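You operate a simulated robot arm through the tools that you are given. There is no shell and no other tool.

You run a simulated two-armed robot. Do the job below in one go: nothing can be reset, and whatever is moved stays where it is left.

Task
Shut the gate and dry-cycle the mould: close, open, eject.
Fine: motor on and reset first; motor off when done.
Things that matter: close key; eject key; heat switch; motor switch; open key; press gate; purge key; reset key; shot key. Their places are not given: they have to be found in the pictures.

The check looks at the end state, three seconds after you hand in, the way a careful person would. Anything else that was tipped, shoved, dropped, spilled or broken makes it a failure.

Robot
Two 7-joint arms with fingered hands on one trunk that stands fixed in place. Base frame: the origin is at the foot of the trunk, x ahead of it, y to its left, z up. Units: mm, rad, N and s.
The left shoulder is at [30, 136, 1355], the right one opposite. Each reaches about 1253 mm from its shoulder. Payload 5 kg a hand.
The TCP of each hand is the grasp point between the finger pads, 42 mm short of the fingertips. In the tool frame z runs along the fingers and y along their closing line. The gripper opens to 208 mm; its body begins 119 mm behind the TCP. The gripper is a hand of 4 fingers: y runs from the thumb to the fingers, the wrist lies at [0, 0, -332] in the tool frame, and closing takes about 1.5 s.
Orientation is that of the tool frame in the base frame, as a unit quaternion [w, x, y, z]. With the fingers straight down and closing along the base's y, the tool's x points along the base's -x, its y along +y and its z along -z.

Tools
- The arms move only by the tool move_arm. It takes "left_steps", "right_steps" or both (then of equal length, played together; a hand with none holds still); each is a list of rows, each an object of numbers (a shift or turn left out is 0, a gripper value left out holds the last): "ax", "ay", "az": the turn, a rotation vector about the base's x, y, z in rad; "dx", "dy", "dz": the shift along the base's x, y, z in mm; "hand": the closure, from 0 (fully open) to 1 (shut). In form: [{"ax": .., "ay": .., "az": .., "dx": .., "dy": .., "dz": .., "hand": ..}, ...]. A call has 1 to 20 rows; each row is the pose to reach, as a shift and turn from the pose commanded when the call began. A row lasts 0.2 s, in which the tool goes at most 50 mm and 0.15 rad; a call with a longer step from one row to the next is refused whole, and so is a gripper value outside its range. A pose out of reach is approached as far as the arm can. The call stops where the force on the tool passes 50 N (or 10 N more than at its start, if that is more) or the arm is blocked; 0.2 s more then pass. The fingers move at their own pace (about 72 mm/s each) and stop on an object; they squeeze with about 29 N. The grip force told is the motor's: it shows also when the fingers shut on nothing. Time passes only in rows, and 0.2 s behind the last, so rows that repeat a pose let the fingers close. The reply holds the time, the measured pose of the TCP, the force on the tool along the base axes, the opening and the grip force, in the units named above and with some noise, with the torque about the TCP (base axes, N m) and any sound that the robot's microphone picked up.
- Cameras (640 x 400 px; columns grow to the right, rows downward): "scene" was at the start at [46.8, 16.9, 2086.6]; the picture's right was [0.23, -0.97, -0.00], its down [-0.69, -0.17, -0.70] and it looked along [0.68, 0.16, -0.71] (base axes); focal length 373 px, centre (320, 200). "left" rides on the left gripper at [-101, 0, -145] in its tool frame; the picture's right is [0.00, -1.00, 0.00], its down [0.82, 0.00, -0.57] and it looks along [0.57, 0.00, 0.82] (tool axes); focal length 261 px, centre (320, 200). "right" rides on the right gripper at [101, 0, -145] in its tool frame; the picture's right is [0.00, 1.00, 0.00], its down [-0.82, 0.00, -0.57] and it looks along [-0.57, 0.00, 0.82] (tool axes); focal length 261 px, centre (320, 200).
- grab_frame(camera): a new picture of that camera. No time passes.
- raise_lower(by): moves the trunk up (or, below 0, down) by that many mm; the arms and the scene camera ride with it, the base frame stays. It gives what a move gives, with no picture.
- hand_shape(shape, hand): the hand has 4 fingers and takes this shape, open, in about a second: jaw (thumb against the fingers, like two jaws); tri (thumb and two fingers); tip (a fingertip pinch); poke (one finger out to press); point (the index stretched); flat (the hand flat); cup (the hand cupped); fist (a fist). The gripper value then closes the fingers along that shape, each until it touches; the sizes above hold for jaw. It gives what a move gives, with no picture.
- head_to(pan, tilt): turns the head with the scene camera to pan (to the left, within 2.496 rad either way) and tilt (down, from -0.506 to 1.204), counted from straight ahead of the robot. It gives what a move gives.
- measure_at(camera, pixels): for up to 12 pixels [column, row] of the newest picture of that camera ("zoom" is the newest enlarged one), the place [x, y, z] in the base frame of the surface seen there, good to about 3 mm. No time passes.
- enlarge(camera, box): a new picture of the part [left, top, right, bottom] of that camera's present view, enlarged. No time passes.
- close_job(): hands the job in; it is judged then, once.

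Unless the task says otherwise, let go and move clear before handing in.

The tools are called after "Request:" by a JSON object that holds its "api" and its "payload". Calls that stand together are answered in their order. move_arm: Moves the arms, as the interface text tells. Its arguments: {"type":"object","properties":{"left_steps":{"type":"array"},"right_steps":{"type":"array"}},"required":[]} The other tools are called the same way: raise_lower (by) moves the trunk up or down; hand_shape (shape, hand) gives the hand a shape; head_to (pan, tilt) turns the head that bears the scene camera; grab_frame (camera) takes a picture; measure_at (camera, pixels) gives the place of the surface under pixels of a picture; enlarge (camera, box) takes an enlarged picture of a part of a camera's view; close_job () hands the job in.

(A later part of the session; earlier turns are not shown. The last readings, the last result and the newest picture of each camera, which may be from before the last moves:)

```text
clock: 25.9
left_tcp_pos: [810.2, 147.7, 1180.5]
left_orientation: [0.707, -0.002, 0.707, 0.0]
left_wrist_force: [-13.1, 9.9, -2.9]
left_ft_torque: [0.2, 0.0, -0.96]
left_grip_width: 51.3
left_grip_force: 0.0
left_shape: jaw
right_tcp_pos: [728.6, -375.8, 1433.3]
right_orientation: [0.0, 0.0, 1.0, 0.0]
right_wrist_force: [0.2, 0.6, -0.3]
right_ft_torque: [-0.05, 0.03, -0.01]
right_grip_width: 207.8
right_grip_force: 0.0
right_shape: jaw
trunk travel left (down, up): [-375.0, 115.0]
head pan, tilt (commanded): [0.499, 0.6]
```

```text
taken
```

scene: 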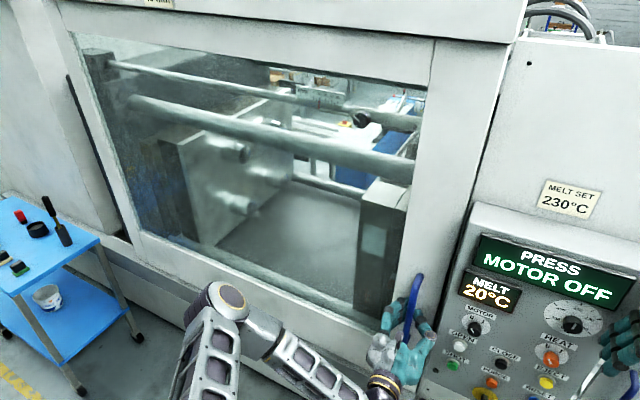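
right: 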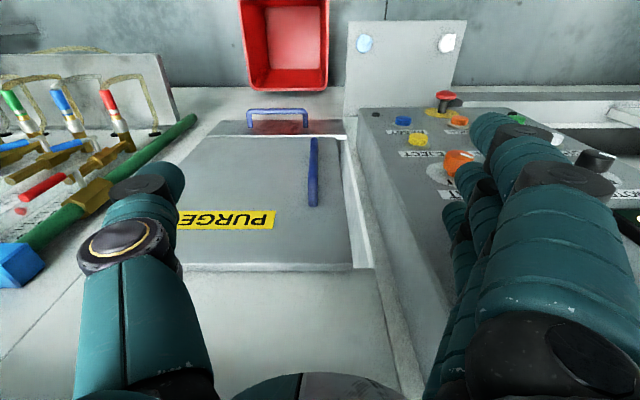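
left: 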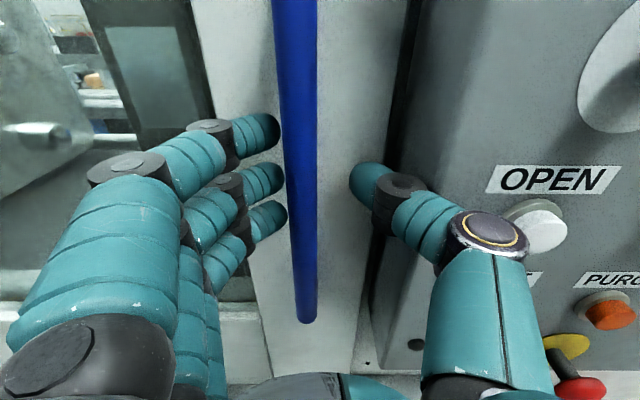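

A small force remains (-13, 10 N): the fingers at (285,215) brush the bar and the thumb knuckle is close to the box edge. I'll shift +12 mm in y to centre on the bar, then back out along -x.

Request:
{"api": "move_arm", "payload": {"left_steps": [{"dy": 6}, {"dy": 12}, {"dy": 12}]}}

Request:
{"api": "grab_frame", "payload": {"camera": "left"}}

```text
clock: 26.7
left_tcp_pos: [812.3, 158.3, 1179.4]
left_orientation: [0.707, 0.0, 0.707, 0.0]
left_wrist_force: [-0.8, 0.1, 0.2]
left_ft_torque: [0.0, 0.02, 0.03]
left_grip_width: 53.4
left_grip_force: 0.0
left_shape: jaw
right_tcp_pos: [730.4, -378.0, 1432.6]
right_orientation: [0.0, -0.001, 1.0, 0.0]
right_wrist_force: [-0.3, -0.1, 0.6]
right_ft_torque: [-0.01, 0.0, 0.0]
right_grip_width: 207.8
right_grip_force: 0.0
right_shape: jaw
trunk travel left (down, up): [-375.0, 115.0]
head pan, tilt (commanded): [0.499, 0.6]
```

```text
taken
```

left: 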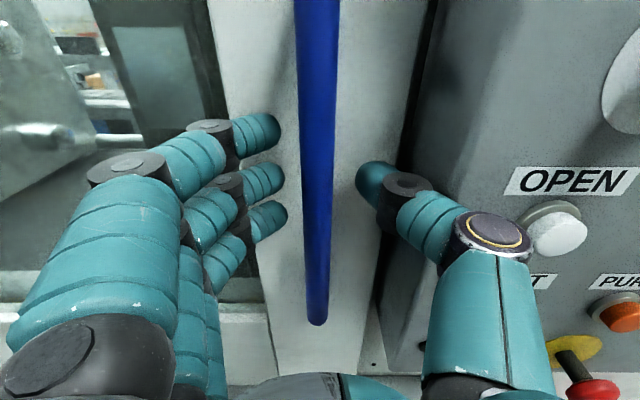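

The hand is free of contact now. I'll measure the bar to confirm the gate stayed put, then back out.

Request:
{"api": "measure_at", "payload": {"camera": "left", "pixels": [[316, 200], [318, 260], [390, 120], [398, 60], [425, 120], [400, 100]]}}

Request:
{"api": "move_arm", "payload": {"left_steps": [{"dx": -15}, {"dx": -40}, {"dx": -75}, {"dx": -110}, {"dx": -150}, {"dx": -190, "dy": 20}, {"dx": -220, "dy": 50}]}}

Request:
{"api": "grab_frame", "payload": {"camera": "left"}}

Request:
{"api": "grab_frame", "payload": {"camera": "scene"}}

```text
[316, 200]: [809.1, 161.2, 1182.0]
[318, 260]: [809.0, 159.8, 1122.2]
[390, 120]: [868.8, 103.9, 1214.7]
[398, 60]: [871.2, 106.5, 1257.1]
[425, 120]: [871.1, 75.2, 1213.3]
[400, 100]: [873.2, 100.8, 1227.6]
```

```text
clock: 28.3
left_tcp_pos: [592.1, 212.1, 1178.7]
left_orientation: [0.708, 0.0, 0.707, -0.001]
left_wrist_force: [-0.5, 0.0, 0.4]
left_ft_torque: [-0.01, 0.02, -0.05]
left_grip_width: 53.9
left_grip_force: 0.1
left_shape: jaw
right_tcp_pos: [727.0, -377.5, 1434.1]
right_orientation: [0.001, 0.001, 1.0, -0.001]
right_wrist_force: [-1.1, 1.6, 0.3]
right_ft_torque: [-0.07, -0.08, -0.03]
right_grip_width: 207.9
right_grip_force: 0.0
right_shape: jaw
trunk travel left (down, up): [-375.0, 115.0]
head pan, tilt (commanded): [0.499, 0.6]
```

```text
taken
```

left: 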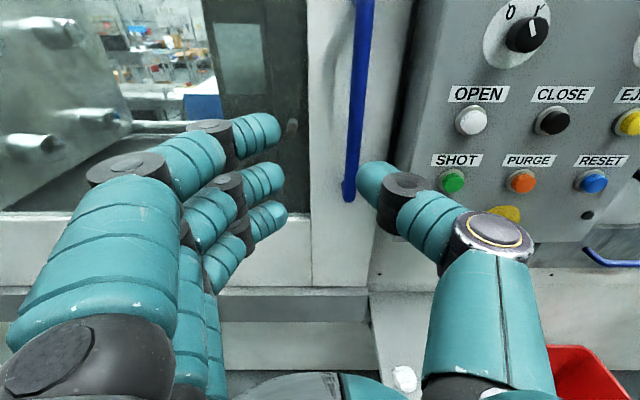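

```text
taken
```

scene: 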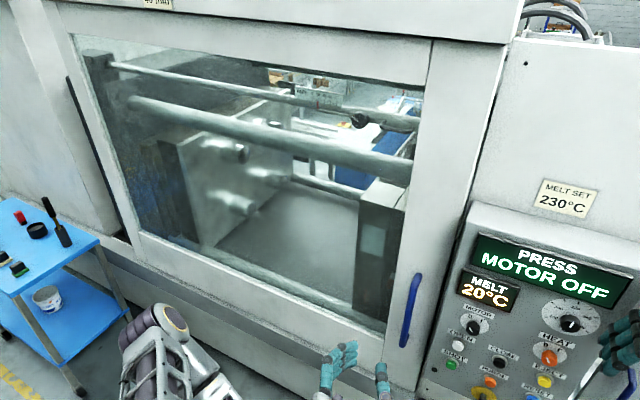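

The gate bar stayed at y≈160, so the gate is still home. I'll enlarge the gate edge and the knob to check the remaining gap and the pointer.

Request:
{"api": "enlarge", "payload": {"camera": "scene", "box": [390, 30, 530, 130]}}

Request:
{"api": "enlarge", "payload": {"camera": "scene", "box": [380, 230, 600, 400]}}

Request:
{"api": "enlarge", "payload": {"camera": "left", "box": [380, 0, 640, 220]}}

```text
4.00 times, centred on (460, 80) of scene
```

zoom: 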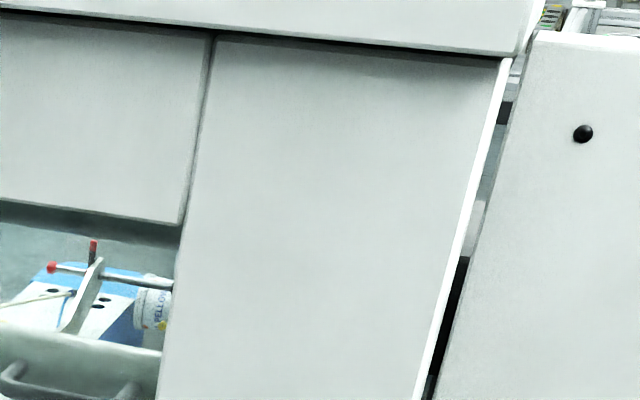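

```text
2.35 times, centred on (490, 315) of scene
```

zoom: 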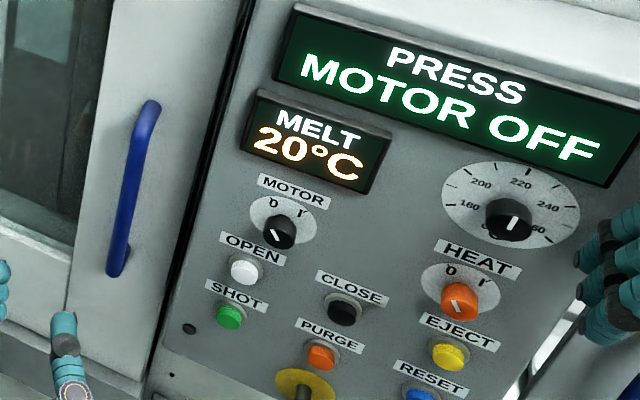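

```text
1.82 times, centred on (510, 110) of left
```

zoom: 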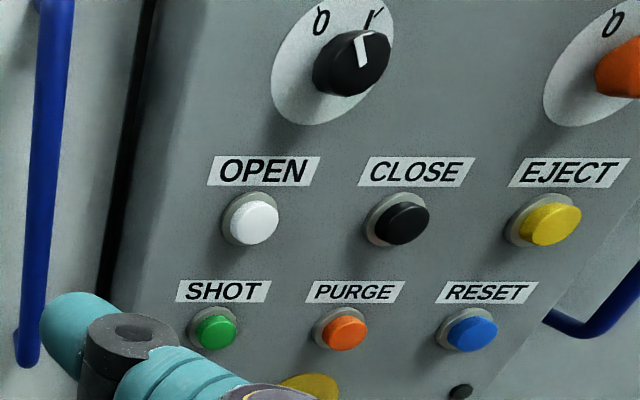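

The gate edge sits at its stop with only a thin clearance line to the pillar. Next I'll locate the MOTOR dial's 0 and 1 marks and the knob body exactly.

Request:
{"api": "measure_at", "payload": {"camera": "zoom", "pixels": [[320, 22], [371, 18], [280, 90], [330, 120], [350, 62], [385, 45], [320, 70], [358, 40], [365, 65], [350, 85], [388, 65], [330, 45]]}}

Request:
{"api": "head_to", "payload": {"pan": 0.1, "tilt": 0.75}}

Request:
{"api": "grab_frame", "payload": {"camera": "scene"}}

```text
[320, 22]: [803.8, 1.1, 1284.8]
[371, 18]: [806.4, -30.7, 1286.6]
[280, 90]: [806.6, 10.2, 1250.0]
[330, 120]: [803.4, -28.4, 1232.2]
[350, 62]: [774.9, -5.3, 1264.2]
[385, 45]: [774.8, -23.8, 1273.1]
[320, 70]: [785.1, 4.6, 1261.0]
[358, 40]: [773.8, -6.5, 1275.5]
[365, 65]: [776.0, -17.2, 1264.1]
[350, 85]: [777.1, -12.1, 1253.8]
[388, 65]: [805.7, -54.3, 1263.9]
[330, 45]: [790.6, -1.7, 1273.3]
```

```text
clock: 29.1
left_tcp_pos: [592.7, 211.0, 1177.6]
left_orientation: [0.707, 0.0, 0.707, 0.0]
left_wrist_force: [-0.4, 0.3, 0.0]
left_ft_torque: [0.0, 0.01, -0.04]
left_grip_width: 54.1
left_grip_force: 0.1
left_shape: jaw
right_tcp_pos: [731.3, -377.5, 1432.7]
right_orientation: [0.0, -0.001, 1.0, -0.001]
right_wrist_force: [0.6, 0.2, 1.0]
right_ft_torque: [-0.02, -0.07, 0.05]
right_grip_width: 208.0
right_grip_force: 0.1
right_shape: jaw
trunk travel left (down, up): [-375.0, 115.0]
head pan, tilt (commanded): [0.099, 0.75]
```

```text
taken
```

scene: 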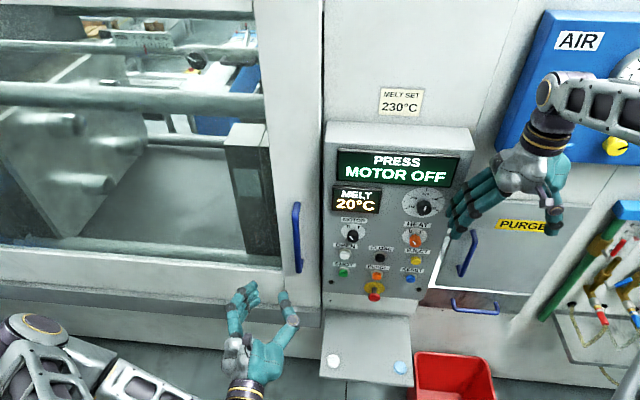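

From the left zoom, the MOTOR knob centre is about y -14, z 1264 with its face at x≈774; its pointer slants up-left (0), with 1 about 75–90° clockwise. I'll set the left hand to tip, partly close it well clear of the panel, and look at it.

Request:
{"api": "hand_shape", "payload": {"hand": "left", "shape": "tip"}}

Request:
{"api": "move_arm", "payload": {"left_steps": [{"dx": 0, "hand": 0.3}, {"dx": 0, "hand": 0.6}, {"dx": 0, "hand": 0.6}, {"dx": 0, "hand": 0.6}, {"dx": 0, "hand": 0.6}, {"dx": 0, "hand": 0.6}]}}

Request:
{"api": "grab_frame", "payload": {"camera": "left"}}

Request:
{"api": "enlarge", "payload": {"camera": "scene", "box": [180, 250, 340, 400]}}

```text
clock: 30.1
left_tcp_pos: [592.7, 211.2, 1177.7]
left_orientation: [0.707, 0.0, 0.707, 0.0]
left_wrist_force: [-0.3, 0.1, -0.2]
left_ft_torque: [-0.02, 0.0, 0.02]
left_grip_width: 207.7
left_grip_force: 0.0
left_shape: tip
right_tcp_pos: [730.5, -376.9, 1431.8]
right_orientation: [0.0, 0.0, 1.0, 0.0]
right_wrist_force: [-0.1, 0.1, -0.4]
right_ft_torque: [0.0, 0.02, 0.04]
right_grip_width: 207.8
right_grip_force: 0.1
right_shape: jaw
trunk travel left (down, up): [-375.0, 115.0]
head pan, tilt (commanded): [0.099, 0.75]
```

```text
clock: 31.4
left_tcp_pos: [593.0, 212.0, 1176.9]
left_orientation: [0.707, 0.0, 0.707, 0.0]
left_wrist_force: [-0.5, -0.1, 0.2]
left_ft_torque: [-0.01, 0.01, -0.02]
left_grip_width: 84.1
left_grip_force: 0.0
left_shape: tip
right_tcp_pos: [728.6, -377.3, 1433.5]
right_orientation: [0.0, -0.001, 1.0, 0.0]
right_wrist_force: [0.3, -0.3, -0.9]
right_ft_torque: [0.0, -0.01, -0.02]
right_grip_width: 207.9
right_grip_force: 0.2
right_shape: jaw
trunk travel left (down, up): [-375.0, 115.0]
head pan, tilt (commanded): [0.099, 0.75]
```

```text
taken
```

left: 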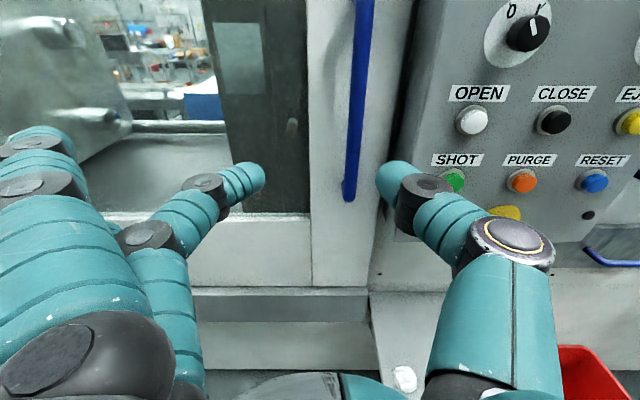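

```text
2.67 times, centred on (260, 325) of scene
```

zoom: 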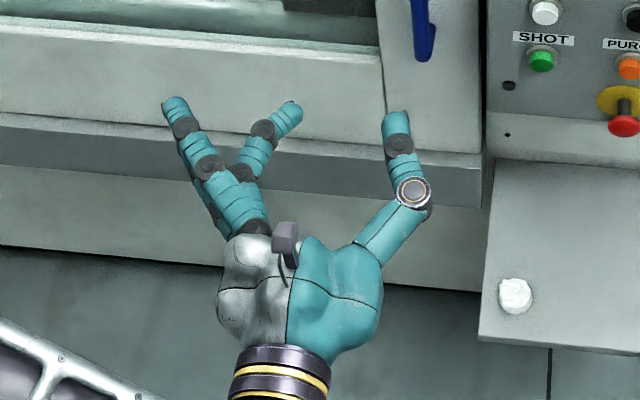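

In tip, the middle finger and thumb pinch while the index and ring stay extended to the +y side, as seen at (175,100) in the zoom. I'll measure how far forward those reach compared with the pinching tips.

Request:
{"api": "measure_at", "payload": {"camera": "zoom", "pixels": [[176, 102], [170, 115], [292, 106], [285, 120], [396, 115], [397, 130], [210, 165], [413, 190], [250, 200]]}}

Request:
{"api": "measure_at", "payload": {"camera": "left", "pixels": [[255, 170], [262, 172], [385, 170], [395, 165], [240, 185], [400, 180], [40, 140], [60, 155], [205, 182], [425, 185]]}}

```text
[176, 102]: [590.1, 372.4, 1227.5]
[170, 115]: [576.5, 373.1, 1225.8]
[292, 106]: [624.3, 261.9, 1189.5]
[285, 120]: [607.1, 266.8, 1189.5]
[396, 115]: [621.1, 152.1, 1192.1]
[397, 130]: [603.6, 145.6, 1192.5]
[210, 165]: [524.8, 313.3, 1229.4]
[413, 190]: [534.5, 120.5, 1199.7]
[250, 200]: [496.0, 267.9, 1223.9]
```

```text
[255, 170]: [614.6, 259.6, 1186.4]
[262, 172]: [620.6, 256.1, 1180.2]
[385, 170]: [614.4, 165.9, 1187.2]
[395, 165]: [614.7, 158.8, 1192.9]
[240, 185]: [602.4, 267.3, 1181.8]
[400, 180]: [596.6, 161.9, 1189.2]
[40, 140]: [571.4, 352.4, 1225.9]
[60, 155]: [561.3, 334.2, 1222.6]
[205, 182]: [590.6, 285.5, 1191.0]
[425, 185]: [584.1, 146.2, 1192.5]
```

The index tip trails the pinching tips by about 35 mm, so it clears the panel. I'll enlarge the MOTOR knob to pin down its centre.

Request:
{"api": "enlarge", "payload": {"camera": "scene", "box": [325, 210, 389, 250]}}

Request:
{"api": "measure_at", "payload": {"camera": "zoom", "pixels": [[270, 250], [220, 260], [320, 260], [270, 220], [270, 290], [200, 200], [330, 200], [265, 160], [150, 230], [390, 230], [240, 240], [300, 240]]}}

```text
10.00 times, centred on (357, 230) of scene
```

zoom: 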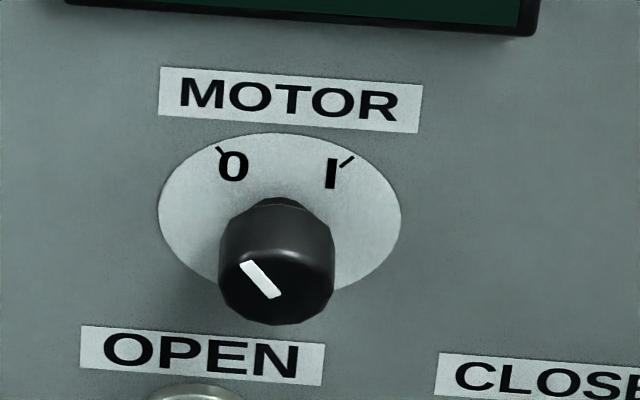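

```text
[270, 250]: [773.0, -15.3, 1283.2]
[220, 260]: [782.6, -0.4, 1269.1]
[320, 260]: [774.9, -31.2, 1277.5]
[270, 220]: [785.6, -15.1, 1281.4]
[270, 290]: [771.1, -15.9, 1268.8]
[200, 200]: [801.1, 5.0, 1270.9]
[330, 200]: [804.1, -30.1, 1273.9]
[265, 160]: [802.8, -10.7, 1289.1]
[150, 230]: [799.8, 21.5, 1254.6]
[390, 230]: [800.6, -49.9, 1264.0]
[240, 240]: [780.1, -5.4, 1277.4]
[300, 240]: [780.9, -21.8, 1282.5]
```

The zoom shows the knob (about 33 mm across, centre y≈-15, z≈1267) with ticks for 0 and 1 at roughly ±45° from up. I'll bring the hand in front of it, pre-rolled by -0.75 rad so the turn spans ±45°.

Request:
{"api": "move_arm", "payload": {"left_steps": [{"dx": 5, "dy": -35, "dz": 15, "ax": -0.11}, {"dx": 15, "dy": -75, "dz": 30, "ax": -0.22}, {"dx": 25, "dy": -115, "dz": 45, "ax": -0.33}, {"dx": 35, "dy": -150, "dz": 60, "ax": -0.44}, {"dx": 50, "dy": -185, "dz": 75, "ax": -0.55}, {"dx": 65, "dy": -215, "dz": 85, "ax": -0.66}, {"dx": 80, "dy": -227, "dz": 90, "ax": -0.75}, {"dx": 80, "dy": -227, "dz": 90, "ax": -0.75}]}}

Request:
{"api": "grab_frame", "payload": {"camera": "left"}}

Request:
{"api": "grab_frame", "payload": {"camera": "scene"}}

```text
clock: 33.2
left_tcp_pos: [670.0, -17.5, 1269.7]
left_orientation: [0.658, -0.26, 0.658, -0.259]
left_wrist_force: [-0.1, 1.0, -0.3]
left_ft_torque: [-0.02, -0.01, 0.02]
left_grip_width: 83.9
left_grip_force: 0.0
left_shape: tip
right_tcp_pos: [729.7, -376.8, 1433.5]
right_orientation: [0.0, 0.001, 1.0, 0.0]
right_wrist_force: [1.1, 0.3, -0.3]
right_ft_torque: [0.02, -0.02, 0.0]
right_grip_width: 207.7
right_grip_force: 0.0
right_shape: jaw
trunk travel left (down, up): [-375.0, 115.0]
head pan, tilt (commanded): [0.099, 0.75]
```

```text
taken
```

left: 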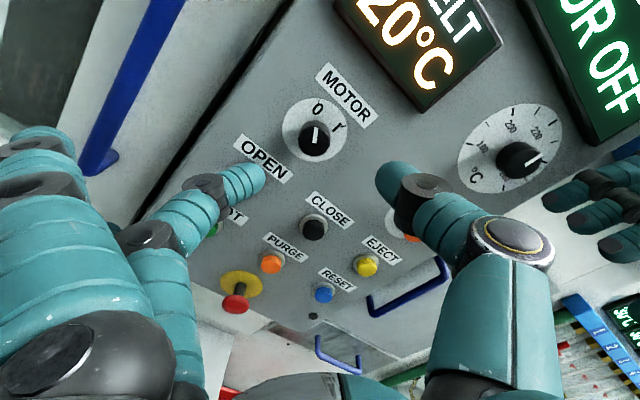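

```text
taken
```

scene: 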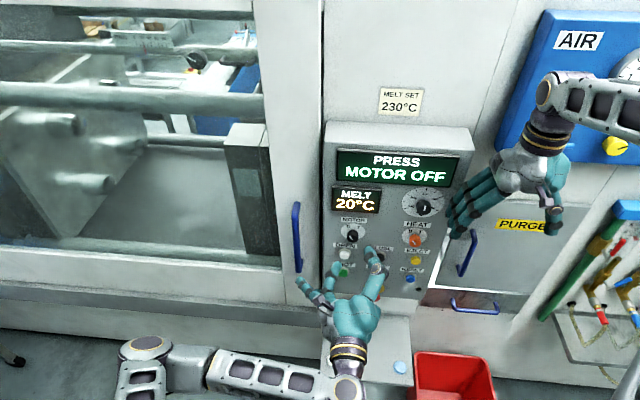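

In the left picture the knob sits at (314,140), about 6 mm left of the hand axis, which puts it at y≈-13, z≈1266. I'll correct by +4/-4 mm and advance so the tips straddle the knob without touching the panel.

Request:
{"api": "move_arm", "payload": {"left_steps": [{"dx": 15, "dy": 3.5, "dz": -3.5}, {"dx": 35, "dy": 3.5, "dz": -3.5}, {"dx": 55, "dy": 3.5, "dz": -3.5}, {"dx": 70, "dy": 3.5, "dz": -3.5}, {"dx": 78, "dy": 3.5, "dz": -3.5}, {"dx": 78, "dy": 3.5, "dz": -3.5}]}}

Request:
{"api": "grab_frame", "payload": {"camera": "left"}}

Request:
{"api": "enlarge", "payload": {"camera": "scene", "box": [290, 190, 450, 310]}}

```text
clock: 34.6
left_tcp_pos: [749.9, -15.7, 1266.0]
left_orientation: [0.658, -0.26, 0.657, -0.259]
left_wrist_force: [-0.3, 1.3, -0.6]
left_ft_torque: [0.0, 0.01, -0.01]
left_grip_width: 83.5
left_grip_force: 0.0
left_shape: tip
right_tcp_pos: [729.9, -377.0, 1433.6]
right_orientation: [0.0, 0.0, 1.0, 0.001]
right_wrist_force: [0.1, 0.0, 0.4]
right_ft_torque: [-0.06, 0.02, -0.01]
right_grip_width: 207.9
right_grip_force: 0.0
right_shape: jaw
trunk travel left (down, up): [-375.0, 115.0]
head pan, tilt (commanded): [0.099, 0.75]
```

```text
taken
```

left: 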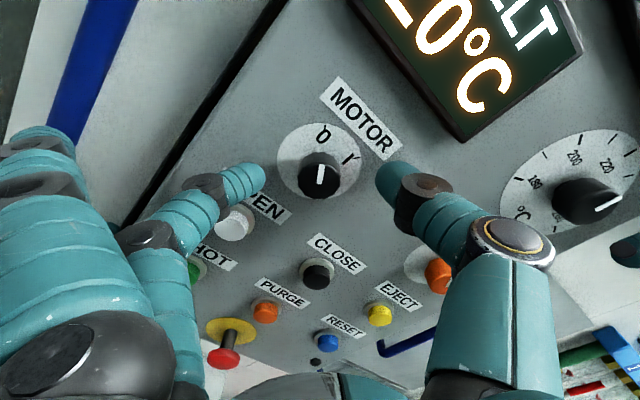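

```text
3.33 times, centred on (370, 250) of scene
```

zoom: 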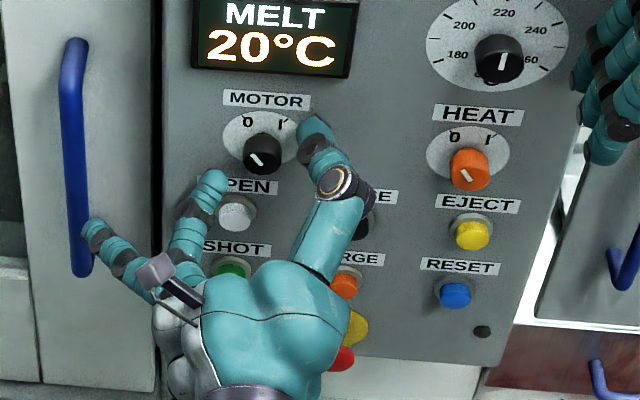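

The knob is centred: its face centre at about (319,183) matches the expected hand axis, and both tips straddle it. I'll close the pinch in place.

Request:
{"api": "move_arm", "payload": {"left_steps": [{"dx": 0, "hand": 0.75}, {"dx": 0, "hand": 0.9}, {"dx": 0, "hand": 1}, {"dx": 0, "hand": 1}, {"dx": 0, "hand": 1}, {"dx": 0, "hand": 1}, {"dx": 0, "hand": 1}]}}

Request:
{"api": "grab_frame", "payload": {"camera": "left"}}

Request:
{"api": "enlarge", "payload": {"camera": "scene", "box": [290, 190, 450, 310]}}

```text
clock: 36.2
left_tcp_pos: [750.7, -14.0, 1266.7]
left_orientation: [0.658, -0.259, 0.658, -0.259]
left_wrist_force: [3.5, 0.8, 0.3]
left_ft_torque: [0.01, 0.03, 0.04]
left_grip_width: 27.2
left_grip_force: 28.8
left_shape: tip
right_tcp_pos: [730.3, -376.4, 1432.2]
right_orientation: [0.0, 0.0, 1.0, 0.0]
right_wrist_force: [-0.3, -0.4, 0.4]
right_ft_torque: [0.03, -0.02, 0.0]
right_grip_width: 207.6
right_grip_force: 0.0
right_shape: jaw
trunk travel left (down, up): [-375.0, 115.0]
head pan, tilt (commanded): [0.099, 0.75]
```

```text
taken
```

left: 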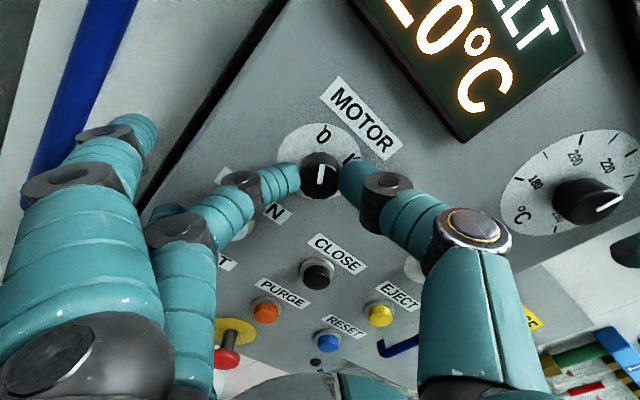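

```text
3.33 times, centred on (370, 250) of scene
```

zoom: 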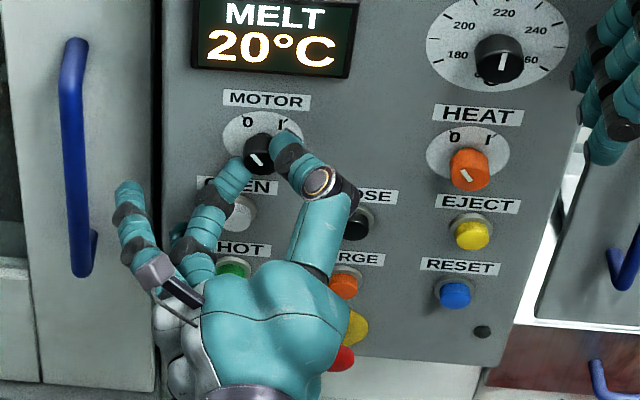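

The pinch holds the knob (27 mm wide, 29 N). I'll roll it clockwise in small steps towards 1.

Request:
{"api": "move_arm", "payload": {"left_steps": [{"ax": 0.08}, {"ax": 0.18}, {"ax": 0.3}, {"ax": 0.42}, {"ax": 0.54}, {"ax": 0.66}, {"ax": 0.78}, {"ax": 0.9}, {"ax": 1.02}, {"ax": 1.14}, {"ax": 1.26}, {"ax": 1.36}, {"ax": 1.36}]}}

Request:
{"api": "grab_frame", "payload": {"camera": "left"}}

Request:
{"api": "enlarge", "payload": {"camera": "scene", "box": [290, 130, 480, 290]}}

```text
clock: 39.0
left_tcp_pos: [749.3, -16.0, 1266.5]
left_orientation: [0.675, 0.212, 0.674, 0.214]
left_wrist_force: [7.4, -7.0, 9.1]
left_ft_torque: [-0.6, -0.31, -0.13]
left_grip_width: 26.9
left_grip_force: 29.0
left_shape: tip
right_tcp_pos: [730.6, -378.0, 1432.7]
right_orientation: [0.0, 0.001, 1.0, 0.0]
right_wrist_force: [0.1, 0.1, -0.1]
right_ft_torque: [0.01, 0.01, 0.01]
right_grip_width: 207.9
right_grip_force: 0.1
right_shape: jaw
trunk travel left (down, up): [-375.0, 115.0]
head pan, tilt (commanded): [0.099, 0.75]
```

```text
taken
```

left: 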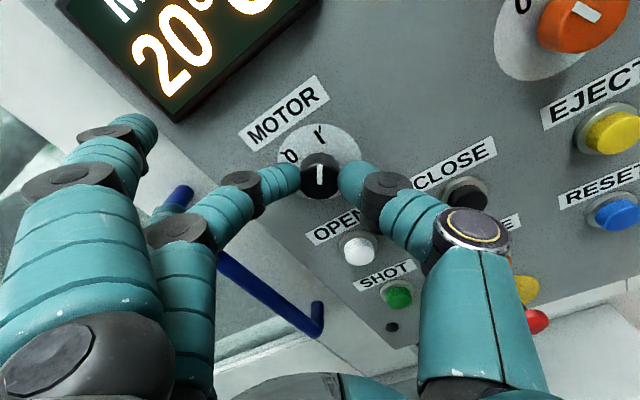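

```text
2.50 times, centred on (385, 210) of scene
```

zoom: 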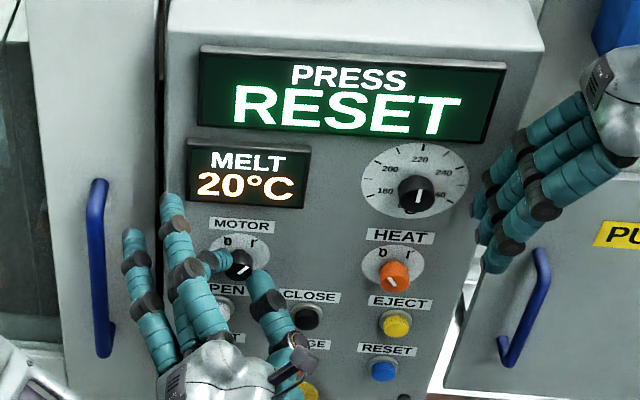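

The display now reads PRESS RESET and the pointer stands at 1, so the motor is on. I'll seat the knob slightly further, then open the pinch and back off.

Request:
{"api": "move_arm", "payload": {"left_steps": [{"ax": 0.06}, {"ax": 0.12}, {"ax": 0.12}]}}

Request:
{"api": "enlarge", "payload": {"camera": "scene", "box": [290, 130, 480, 290]}}

```text
clock: 39.9
left_tcp_pos: [748.3, -16.3, 1265.0]
left_orientation: [0.66, 0.252, 0.661, 0.254]
left_wrist_force: [3.2, -0.6, 0.4]
left_ft_torque: [-0.51, 0.01, -0.02]
left_grip_width: 26.8
left_grip_force: 29.2
left_shape: tip
right_tcp_pos: [729.0, -377.8, 1431.6]
right_orientation: [-0.001, 0.0, 1.0, -0.001]
right_wrist_force: [-0.3, 0.2, -0.4]
right_ft_torque: [-0.02, 0.01, 0.03]
right_grip_width: 207.9
right_grip_force: 0.0
right_shape: jaw
trunk travel left (down, up): [-375.0, 115.0]
head pan, tilt (commanded): [0.099, 0.75]
```

```text
2.50 times, centred on (385, 210) of scene
```

zoom: 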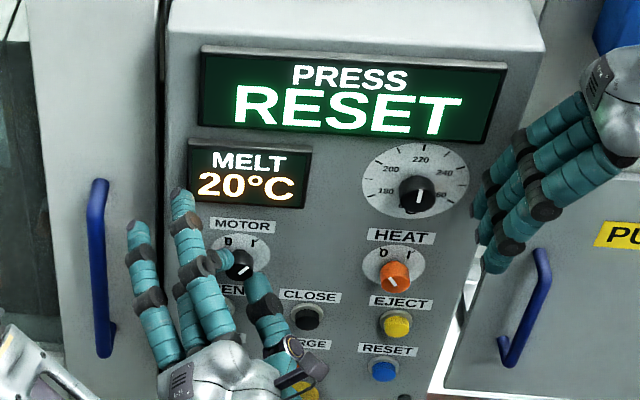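

The knob stays at 1 and the display still reads RESET. I'll open the pinch and back away.

Request:
{"api": "move_arm", "payload": {"left_steps": [{"dx": 0, "hand": 0.85}, {"dx": 0, "hand": 0.65}, {"dx": 0, "hand": 0.65}, {"dx": 0, "hand": 0.65}, {"dx": 0, "hand": 0.65}, {"dx": -20}, {"dx": -50}, {"dx": -90}, {"dx": -130}]}}

Request:
{"api": "enlarge", "payload": {"camera": "scene", "box": [290, 130, 480, 290]}}

Request:
{"api": "grab_frame", "payload": {"camera": "left"}}

```text
clock: 41.9
left_tcp_pos: [617.9, -14.6, 1265.1]
left_orientation: [0.662, 0.251, 0.66, 0.252]
left_wrist_force: [-0.5, 0.4, 0.6]
left_ft_torque: [0.02, 0.06, -0.07]
left_grip_width: 72.7
left_grip_force: 0.1
left_shape: tip
right_tcp_pos: [728.9, -376.6, 1434.9]
right_orientation: [0.0, 0.0, 1.0, -0.001]
right_wrist_force: [-0.3, 0.9, 1.1]
right_ft_torque: [-0.13, -0.08, 0.03]
right_grip_width: 207.7
right_grip_force: 0.1
right_shape: jaw
trunk travel left (down, up): [-375.0, 115.0]
head pan, tilt (commanded): [0.099, 0.75]
```

```text
2.50 times, centred on (385, 210) of scene
```

zoom: 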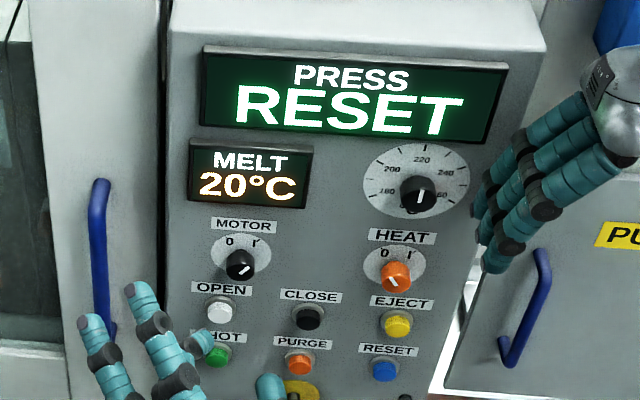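

```text
taken
```

left: 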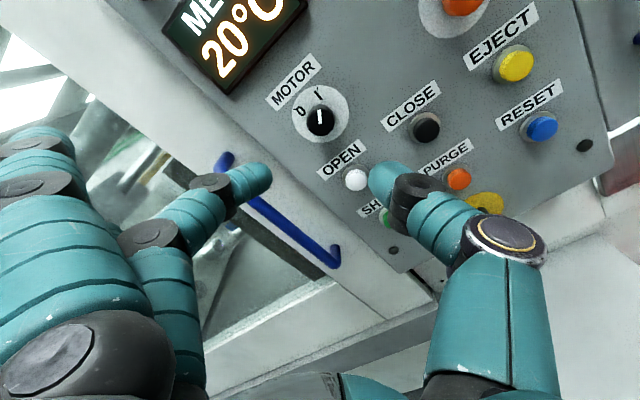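

The knob holds at 1. I'll switch the left hand to poke, level its roll and move it in front of the RESET key at y≈-215, z≈1085, well short of the panel.

Request:
{"api": "hand_shape", "payload": {"hand": "left", "shape": "poke"}}

Request:
{"api": "move_arm", "payload": {"left_steps": [{"dx": 0, "dy": -28, "dz": -25, "ax": -0.11}, {"dx": 0, "dy": -56, "dz": -50, "ax": -0.22}, {"dx": 0, "dy": -84, "dz": -75, "ax": -0.33}, {"dx": 0, "dy": -112, "dz": -100, "ax": -0.44}, {"dx": 10, "dy": -140, "dz": -125, "ax": -0.55}, {"dx": 20, "dy": -170, "dz": -150, "ax": -0.65}, {"dx": 30, "dy": -200, "dz": -180, "ax": -0.73}, {"dx": 40, "dy": -200, "dz": -180, "ax": -0.73}, {"dx": 40, "dy": -200, "dz": -180, "ax": -0.73}]}}

Request:
{"api": "grab_frame", "payload": {"camera": "left"}}

Request:
{"api": "grab_frame", "payload": {"camera": "scene"}}

```text
clock: 42.8
left_tcp_pos: [619.9, -16.4, 1263.7]
left_orientation: [0.661, 0.251, 0.66, 0.253]
left_wrist_force: [0.3, 1.0, -1.0]
left_ft_torque: [-0.02, -0.01, -0.02]
left_grip_width: 0.2
left_grip_force: 0.1
left_shape: poke
right_tcp_pos: [729.0, -376.4, 1432.3]
right_orientation: [0.0, 0.0, 1.0, 0.0]
right_wrist_force: [-0.2, 0.7, 0.1]
right_ft_torque: [-0.03, 0.0, 0.02]
right_grip_width: 207.8
right_grip_force: 0.1
right_shape: jaw
trunk travel left (down, up): [-375.0, 115.0]
head pan, tilt (commanded): [0.099, 0.75]
```

```text
clock: 44.8
left_tcp_pos: [661.6, -217.2, 1085.1]
left_orientation: [0.707, 0.0, 0.707, 0.0]
left_wrist_force: [-0.1, -0.5, -0.5]
left_ft_torque: [0.02, 0.02, 0.02]
left_grip_width: 0.1
left_grip_force: 0.1
left_shape: poke
right_tcp_pos: [728.8, -378.6, 1432.5]
right_orientation: [0.0, 0.0, 1.0, 0.001]
right_wrist_force: [0.4, -0.4, 0.4]
right_ft_torque: [0.1, -0.02, -0.05]
right_grip_width: 207.8
right_grip_force: 0.2
right_shape: jaw
trunk travel left (down, up): [-375.0, 115.0]
head pan, tilt (commanded): [0.099, 0.75]
```

```text
taken
```

left: 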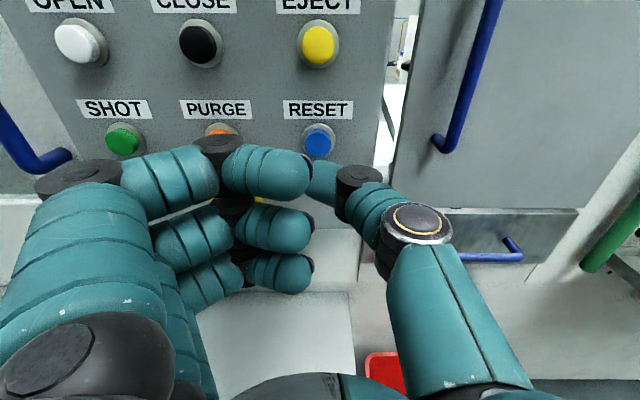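

```text
taken
```

scene: 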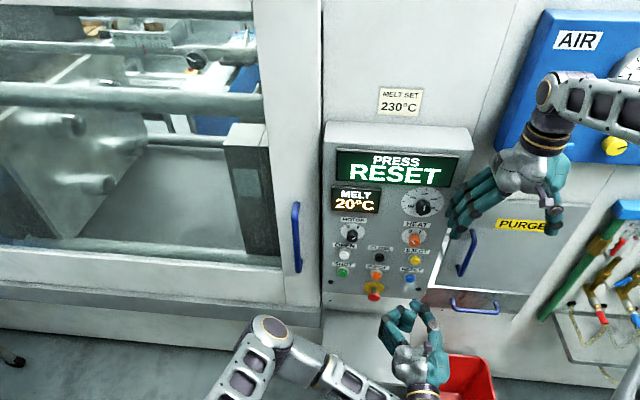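

The hand is in front of RESET, seen at (318,140) in the left picture. I'll enlarge the scene view of the hand to measure the thumb tip against the key.

Request:
{"api": "enlarge", "payload": {"camera": "scene", "box": [360, 240, 460, 360]}}

Request:
{"api": "measure_at", "payload": {"camera": "left", "pixels": [[320, 182], [318, 172], [325, 195], [330, 175], [340, 185], [318, 140], [304, 165]]}}

```text
3.33 times, centred on (410, 300) of scene
```

zoom: 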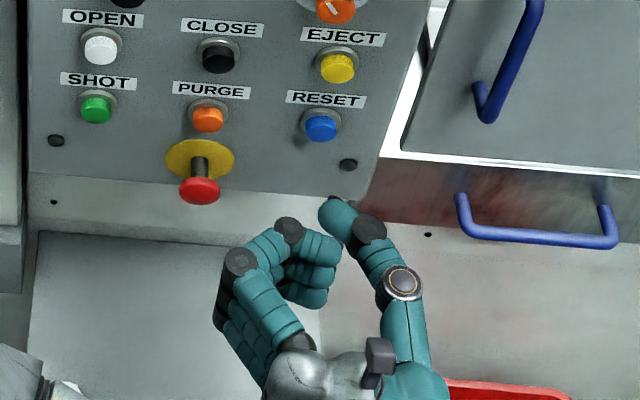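

```text
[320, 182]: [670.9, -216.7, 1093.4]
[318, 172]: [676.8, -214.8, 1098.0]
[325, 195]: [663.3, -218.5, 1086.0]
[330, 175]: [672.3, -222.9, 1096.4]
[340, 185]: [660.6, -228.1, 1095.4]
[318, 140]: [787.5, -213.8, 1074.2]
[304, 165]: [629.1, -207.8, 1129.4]
```

The thumb tip is visible at about (328,205) in this zoom, with the curled fingers clearly behind it. I'll measure it along with the RESET key.

Request:
{"api": "measure_at", "payload": {"camera": "zoom", "pixels": [[333, 199], [326, 204], [322, 215], [335, 210], [345, 215], [350, 225], [321, 128], [321, 118], [306, 128], [336, 128], [320, 245], [290, 225]]}}

```text
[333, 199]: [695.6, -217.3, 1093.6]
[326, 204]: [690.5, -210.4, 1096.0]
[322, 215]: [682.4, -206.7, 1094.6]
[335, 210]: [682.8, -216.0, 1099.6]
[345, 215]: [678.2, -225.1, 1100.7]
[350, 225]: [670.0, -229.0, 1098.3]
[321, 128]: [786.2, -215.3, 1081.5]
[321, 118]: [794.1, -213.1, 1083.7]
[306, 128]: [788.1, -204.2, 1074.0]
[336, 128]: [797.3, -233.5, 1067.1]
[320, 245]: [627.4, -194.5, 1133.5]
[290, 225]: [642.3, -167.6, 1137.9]
```

The thumb tip sits about 37 mm ahead of the TCP and nearly on its axis, and the RESET key centre is near y -214.5, z 1078. I'll drop 7 mm and approach until the tip just meets the key.

Request:
{"api": "move_arm", "payload": {"left_steps": [{"dx": 15, "dy": 1, "dz": -7}, {"dx": 35, "dy": 1, "dz": -7}, {"dx": 55, "dy": 1, "dz": -7}, {"dx": 70, "dy": 1, "dz": -7}, {"dx": 78, "dy": 1, "dz": -7}, {"dx": 82, "dy": 1, "dz": -7}, {"dx": 84, "dy": 1, "dz": -7}]}}

Request:
{"api": "grab_frame", "payload": {"camera": "left"}}

Request:
{"api": "enlarge", "payload": {"camera": "scene", "box": [330, 210, 450, 310]}}

```text
clock: 46.4
left_tcp_pos: [745.1, -214.1, 1078.9]
left_orientation: [0.707, 0.0, 0.707, 0.0]
left_wrist_force: [-0.5, 0.0, 0.2]
left_ft_torque: [0.0, 0.04, 0.03]
left_grip_width: 0.0
left_grip_force: 0.0
left_shape: poke
right_tcp_pos: [730.8, -378.3, 1432.0]
right_orientation: [0.0, 0.0, 1.0, 0.0]
right_wrist_force: [0.3, -0.2, 0.0]
right_ft_torque: [0.05, 0.02, -0.01]
right_grip_width: 207.9
right_grip_force: 0.0
right_shape: jaw
trunk travel left (down, up): [-375.0, 115.0]
head pan, tilt (commanded): [0.099, 0.75]
```

```text
taken
```

left: 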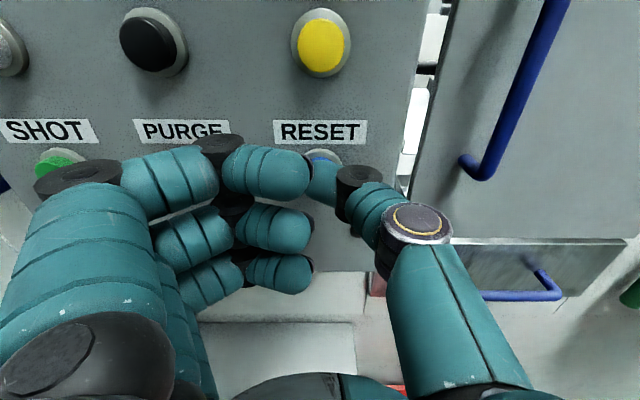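

```text
4.00 times, centred on (390, 260) of scene
```

zoom: 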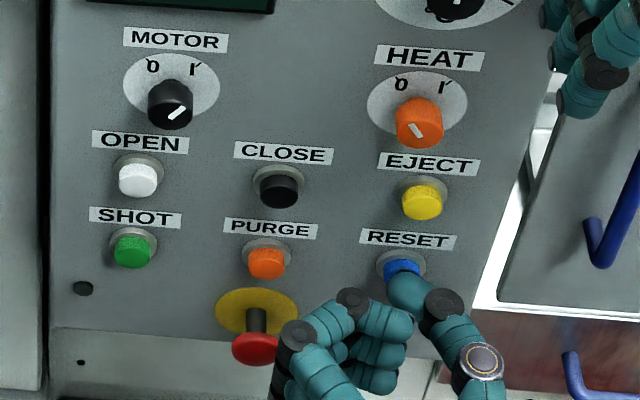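

The thumb tip is right on the blue RESET key at (400,270) in the zoom with no force yet. I'll press in 2 mm steps, hold and look at the display.

Request:
{"api": "move_arm", "payload": {"left_steps": [{"dx": 2}, {"dx": 4}, {"dx": 6}, {"dx": 8}, {"dx": 10}, {"dx": 10}]}}

Request:
{"api": "grab_frame", "payload": {"camera": "scene"}}

Request:
{"api": "enlarge", "payload": {"camera": "scene", "box": [330, 140, 480, 300]}}

```text
clock: 47.8
left_tcp_pos: [750.4, -214.9, 1078.5]
left_orientation: [0.708, 0.001, 0.706, -0.001]
left_wrist_force: [-24.7, -4.1, 0.1]
left_ft_torque: [-0.08, 0.18, 0.01]
left_grip_width: 0.1
left_grip_force: 0.0
left_shape: poke
right_tcp_pos: [727.6, -378.1, 1434.1]
right_orientation: [0.001, 0.0, 1.0, 0.0]
right_wrist_force: [0.7, 0.1, -0.3]
right_ft_torque: [-0.01, -0.03, 0.02]
right_grip_width: 207.7
right_grip_force: 0.1
right_shape: jaw
trunk travel left (down, up): [-375.0, 115.0]
head pan, tilt (commanded): [0.099, 0.75]
heard: click
```

```text
taken
```

scene: 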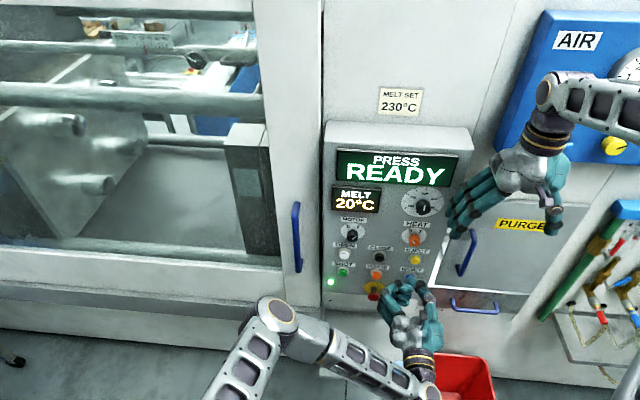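

```text
2.50 times, centred on (405, 220) of scene
```

zoom: 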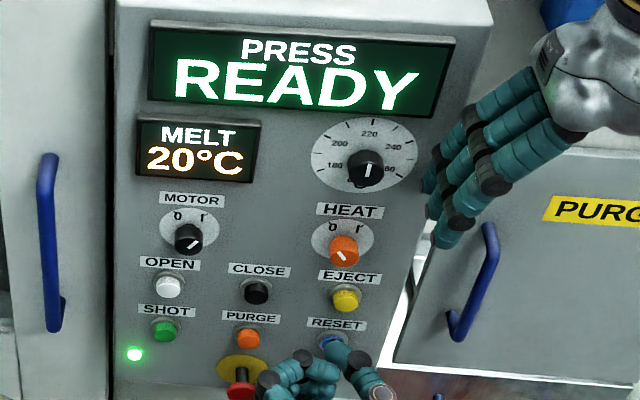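

The press clicked: the display reads READY and a green lamp is lit. I'll retreat 60 mm and move in front of the CLOSE key (y≈-106, z≈1175).

Request:
{"api": "move_arm", "payload": {"left_steps": [{"dx": -20}, {"dx": -60}, {"dx": -70, "dy": 27, "dz": 25}, {"dx": -70, "dy": 54, "dz": 50}, {"dx": -70, "dy": 81, "dz": 75}, {"dx": -70, "dy": 108, "dz": 96}, {"dx": -70, "dy": 108, "dz": 96}]}}

Request:
{"api": "grab_frame", "payload": {"camera": "left"}}

Request:
{"api": "enlarge", "payload": {"camera": "scene", "box": [330, 140, 480, 300]}}

```text
clock: 49.4
left_tcp_pos: [686.7, -107.3, 1176.0]
left_orientation: [0.707, 0.001, 0.707, -0.001]
left_wrist_force: [-0.2, -0.2, -0.3]
left_ft_torque: [-0.02, 0.0, 0.06]
left_grip_width: 0.0
left_grip_force: 0.1
left_shape: poke
right_tcp_pos: [729.1, -379.2, 1432.2]
right_orientation: [0.0, 0.0, 1.0, 0.001]
right_wrist_force: [0.2, 0.1, -0.4]
right_ft_torque: [0.09, -0.02, -0.02]
right_grip_width: 207.7
right_grip_force: 0.0
right_shape: jaw
trunk travel left (down, up): [-375.0, 115.0]
head pan, tilt (commanded): [0.099, 0.75]
```

```text
taken
```

left: 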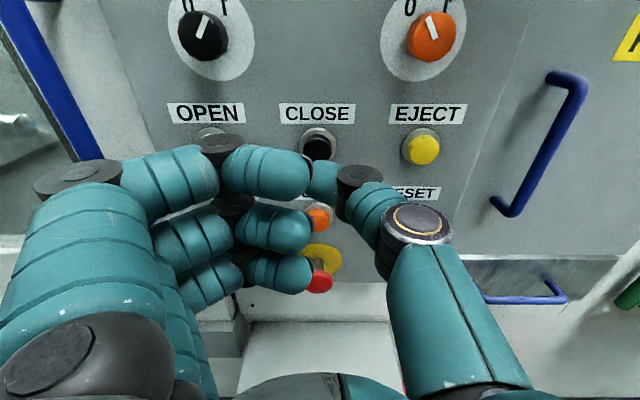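

```text
2.50 times, centred on (405, 220) of scene
```

zoom: 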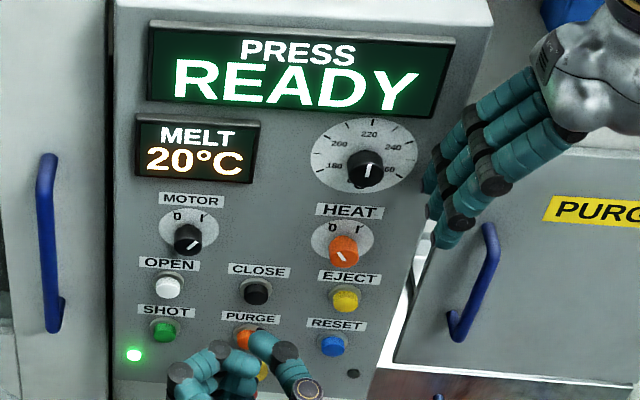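

READY is showing and the CLOSE key is at (319,150) in the left picture, close to the hand axis. I'll measure the CLOSE and EJECT centres to set the height.

Request:
{"api": "measure_at", "payload": {"camera": "left", "pixels": [[318, 150], [312, 145], [325, 150], [424, 150], [420, 140], [320, 185], [317, 172]]}}

Request:
{"api": "measure_at", "payload": {"camera": "zoom", "pixels": [[257, 293], [346, 299], [168, 287], [332, 346], [165, 331], [257, 285], [257, 300]]}}

```text
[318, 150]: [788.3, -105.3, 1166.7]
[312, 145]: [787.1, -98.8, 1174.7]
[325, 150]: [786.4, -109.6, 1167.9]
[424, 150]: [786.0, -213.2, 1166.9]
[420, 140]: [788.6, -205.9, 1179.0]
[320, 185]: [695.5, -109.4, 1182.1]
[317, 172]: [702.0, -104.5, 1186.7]
```

```text
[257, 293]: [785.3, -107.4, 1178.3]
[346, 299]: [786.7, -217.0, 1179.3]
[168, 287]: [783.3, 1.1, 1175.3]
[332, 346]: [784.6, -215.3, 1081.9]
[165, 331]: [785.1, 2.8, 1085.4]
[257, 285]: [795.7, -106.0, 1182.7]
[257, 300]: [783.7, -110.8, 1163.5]
```

CLOSE is centred near y -107, z 1172. I'll drop 4 mm, approach and press the same depth as before.

Request:
{"api": "move_arm", "payload": {"left_steps": [{"dx": 15, "dy": -1, "dz": -4}, {"dx": 35, "dy": -1, "dz": -4}, {"dx": 50, "dy": -1, "dz": -4}, {"dx": 57, "dy": -1, "dz": -4}, {"dx": 60, "dy": -1, "dz": -4}, {"dx": 62, "dy": -1, "dz": -4}, {"dx": 64, "dy": -1, "dz": -4}, {"dx": 66, "dy": -1, "dz": -4}, {"dx": 68, "dy": -1, "dz": -4}, {"dx": 68, "dy": -1, "dz": -4}]}}

Request:
{"api": "grab_frame", "payload": {"camera": "scene"}}

```text
clock: 51.5
left_tcp_pos: [751.0, -108.1, 1170.2]
left_orientation: [0.707, 0.001, 0.708, -0.001]
left_wrist_force: [-18.9, -1.0, -2.4]
left_ft_torque: [-0.02, 0.19, 0.01]
left_grip_width: 0.1
left_grip_force: 0.1
left_shape: poke
right_tcp_pos: [727.4, -377.9, 1432.7]
right_orientation: [0.001, -0.001, 1.0, 0.0]
right_wrist_force: [-0.3, -1.4, 0.1]
right_ft_torque: [0.02, 0.0, -0.01]
right_grip_width: 207.7
right_grip_force: 0.0
right_shape: jaw
trunk travel left (down, up): [-375.0, 115.0]
head pan, tilt (commanded): [0.099, 0.75]
heard: click
```

```text
taken
```

scene: 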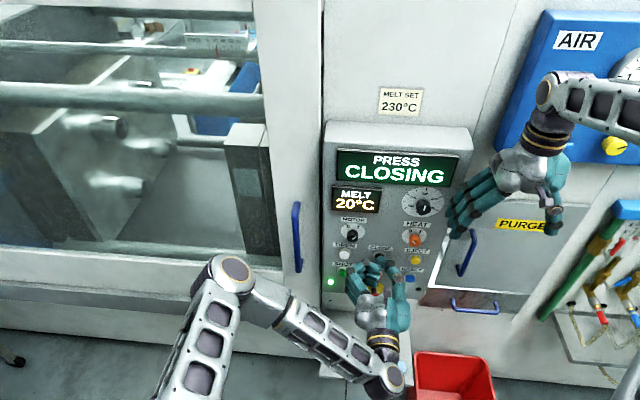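

The display reads CLOSING and the platen is moving right. I'll keep holding the key and wait for it to finish.

Request:
{"api": "move_arm", "payload": {"left_steps": [{"dx": 0}, {"dx": 0}, {"dx": 0}, {"dx": 0}, {"dx": 0}, {"dx": 0}, {"dx": 0}, {"dx": 0}, {"dx": 0}, {"dx": 0}]}}

Request:
{"api": "grab_frame", "payload": {"camera": "scene"}}

```text
clock: 53.8
left_tcp_pos: [751.6, -107.7, 1171.7]
left_orientation: [0.708, 0.0, 0.706, 0.0]
left_wrist_force: [-23.1, -2.1, -5.5]
left_ft_torque: [-0.05, 0.46, 0.03]
left_grip_width: 0.3
left_grip_force: 0.0
left_shape: poke
right_tcp_pos: [726.9, -377.9, 1433.8]
right_orientation: [0.001, 0.0, 1.0, 0.001]
right_wrist_force: [-0.7, 0.4, -0.4]
right_ft_torque: [0.02, -0.01, -0.02]
right_grip_width: 207.9
right_grip_force: 0.0
right_shape: jaw
trunk travel left (down, up): [-375.0, 115.0]
head pan, tilt (commanded): [0.099, 0.75]
```

```text
taken
```

scene: 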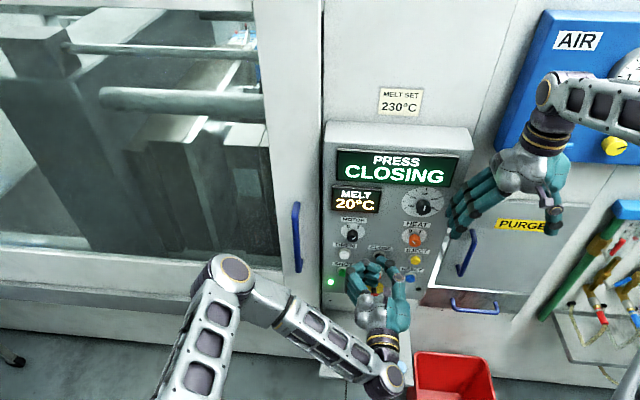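

Still CLOSING, with the mould halves almost together near (200,170). I'll wait a little longer on the key.

Request:
{"api": "move_arm", "payload": {"left_steps": [{"dx": 0}, {"dx": 0}, {"dx": 0}, {"dx": 0}, {"dx": 0}]}}

Request:
{"api": "grab_frame", "payload": {"camera": "scene"}}

```text
clock: 55.0
left_tcp_pos: [750.5, -108.0, 1169.5]
left_orientation: [0.708, -0.001, 0.707, 0.001]
left_wrist_force: [-23.8, -2.4, -5.3]
left_ft_torque: [-0.04, 0.37, 0.06]
left_grip_width: 0.0
left_grip_force: 0.0
left_shape: poke
right_tcp_pos: [728.1, -377.5, 1433.5]
right_orientation: [0.001, 0.0, 1.0, 0.0]
right_wrist_force: [-0.3, -0.7, -0.5]
right_ft_torque: [0.0, 0.02, -0.02]
right_grip_width: 207.8
right_grip_force: 0.1
right_shape: jaw
trunk travel left (down, up): [-375.0, 115.0]
head pan, tilt (commanded): [0.099, 0.75]
```

```text
taken
```

scene: 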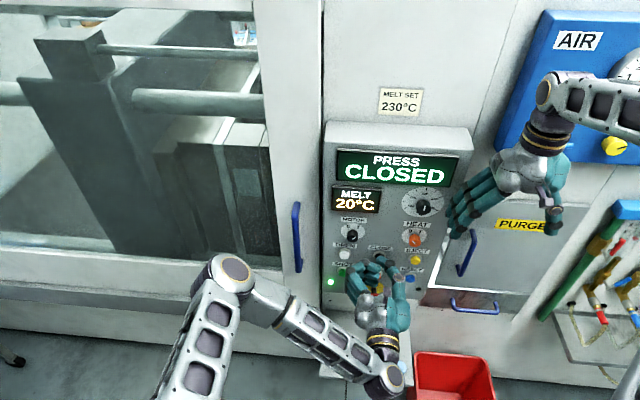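

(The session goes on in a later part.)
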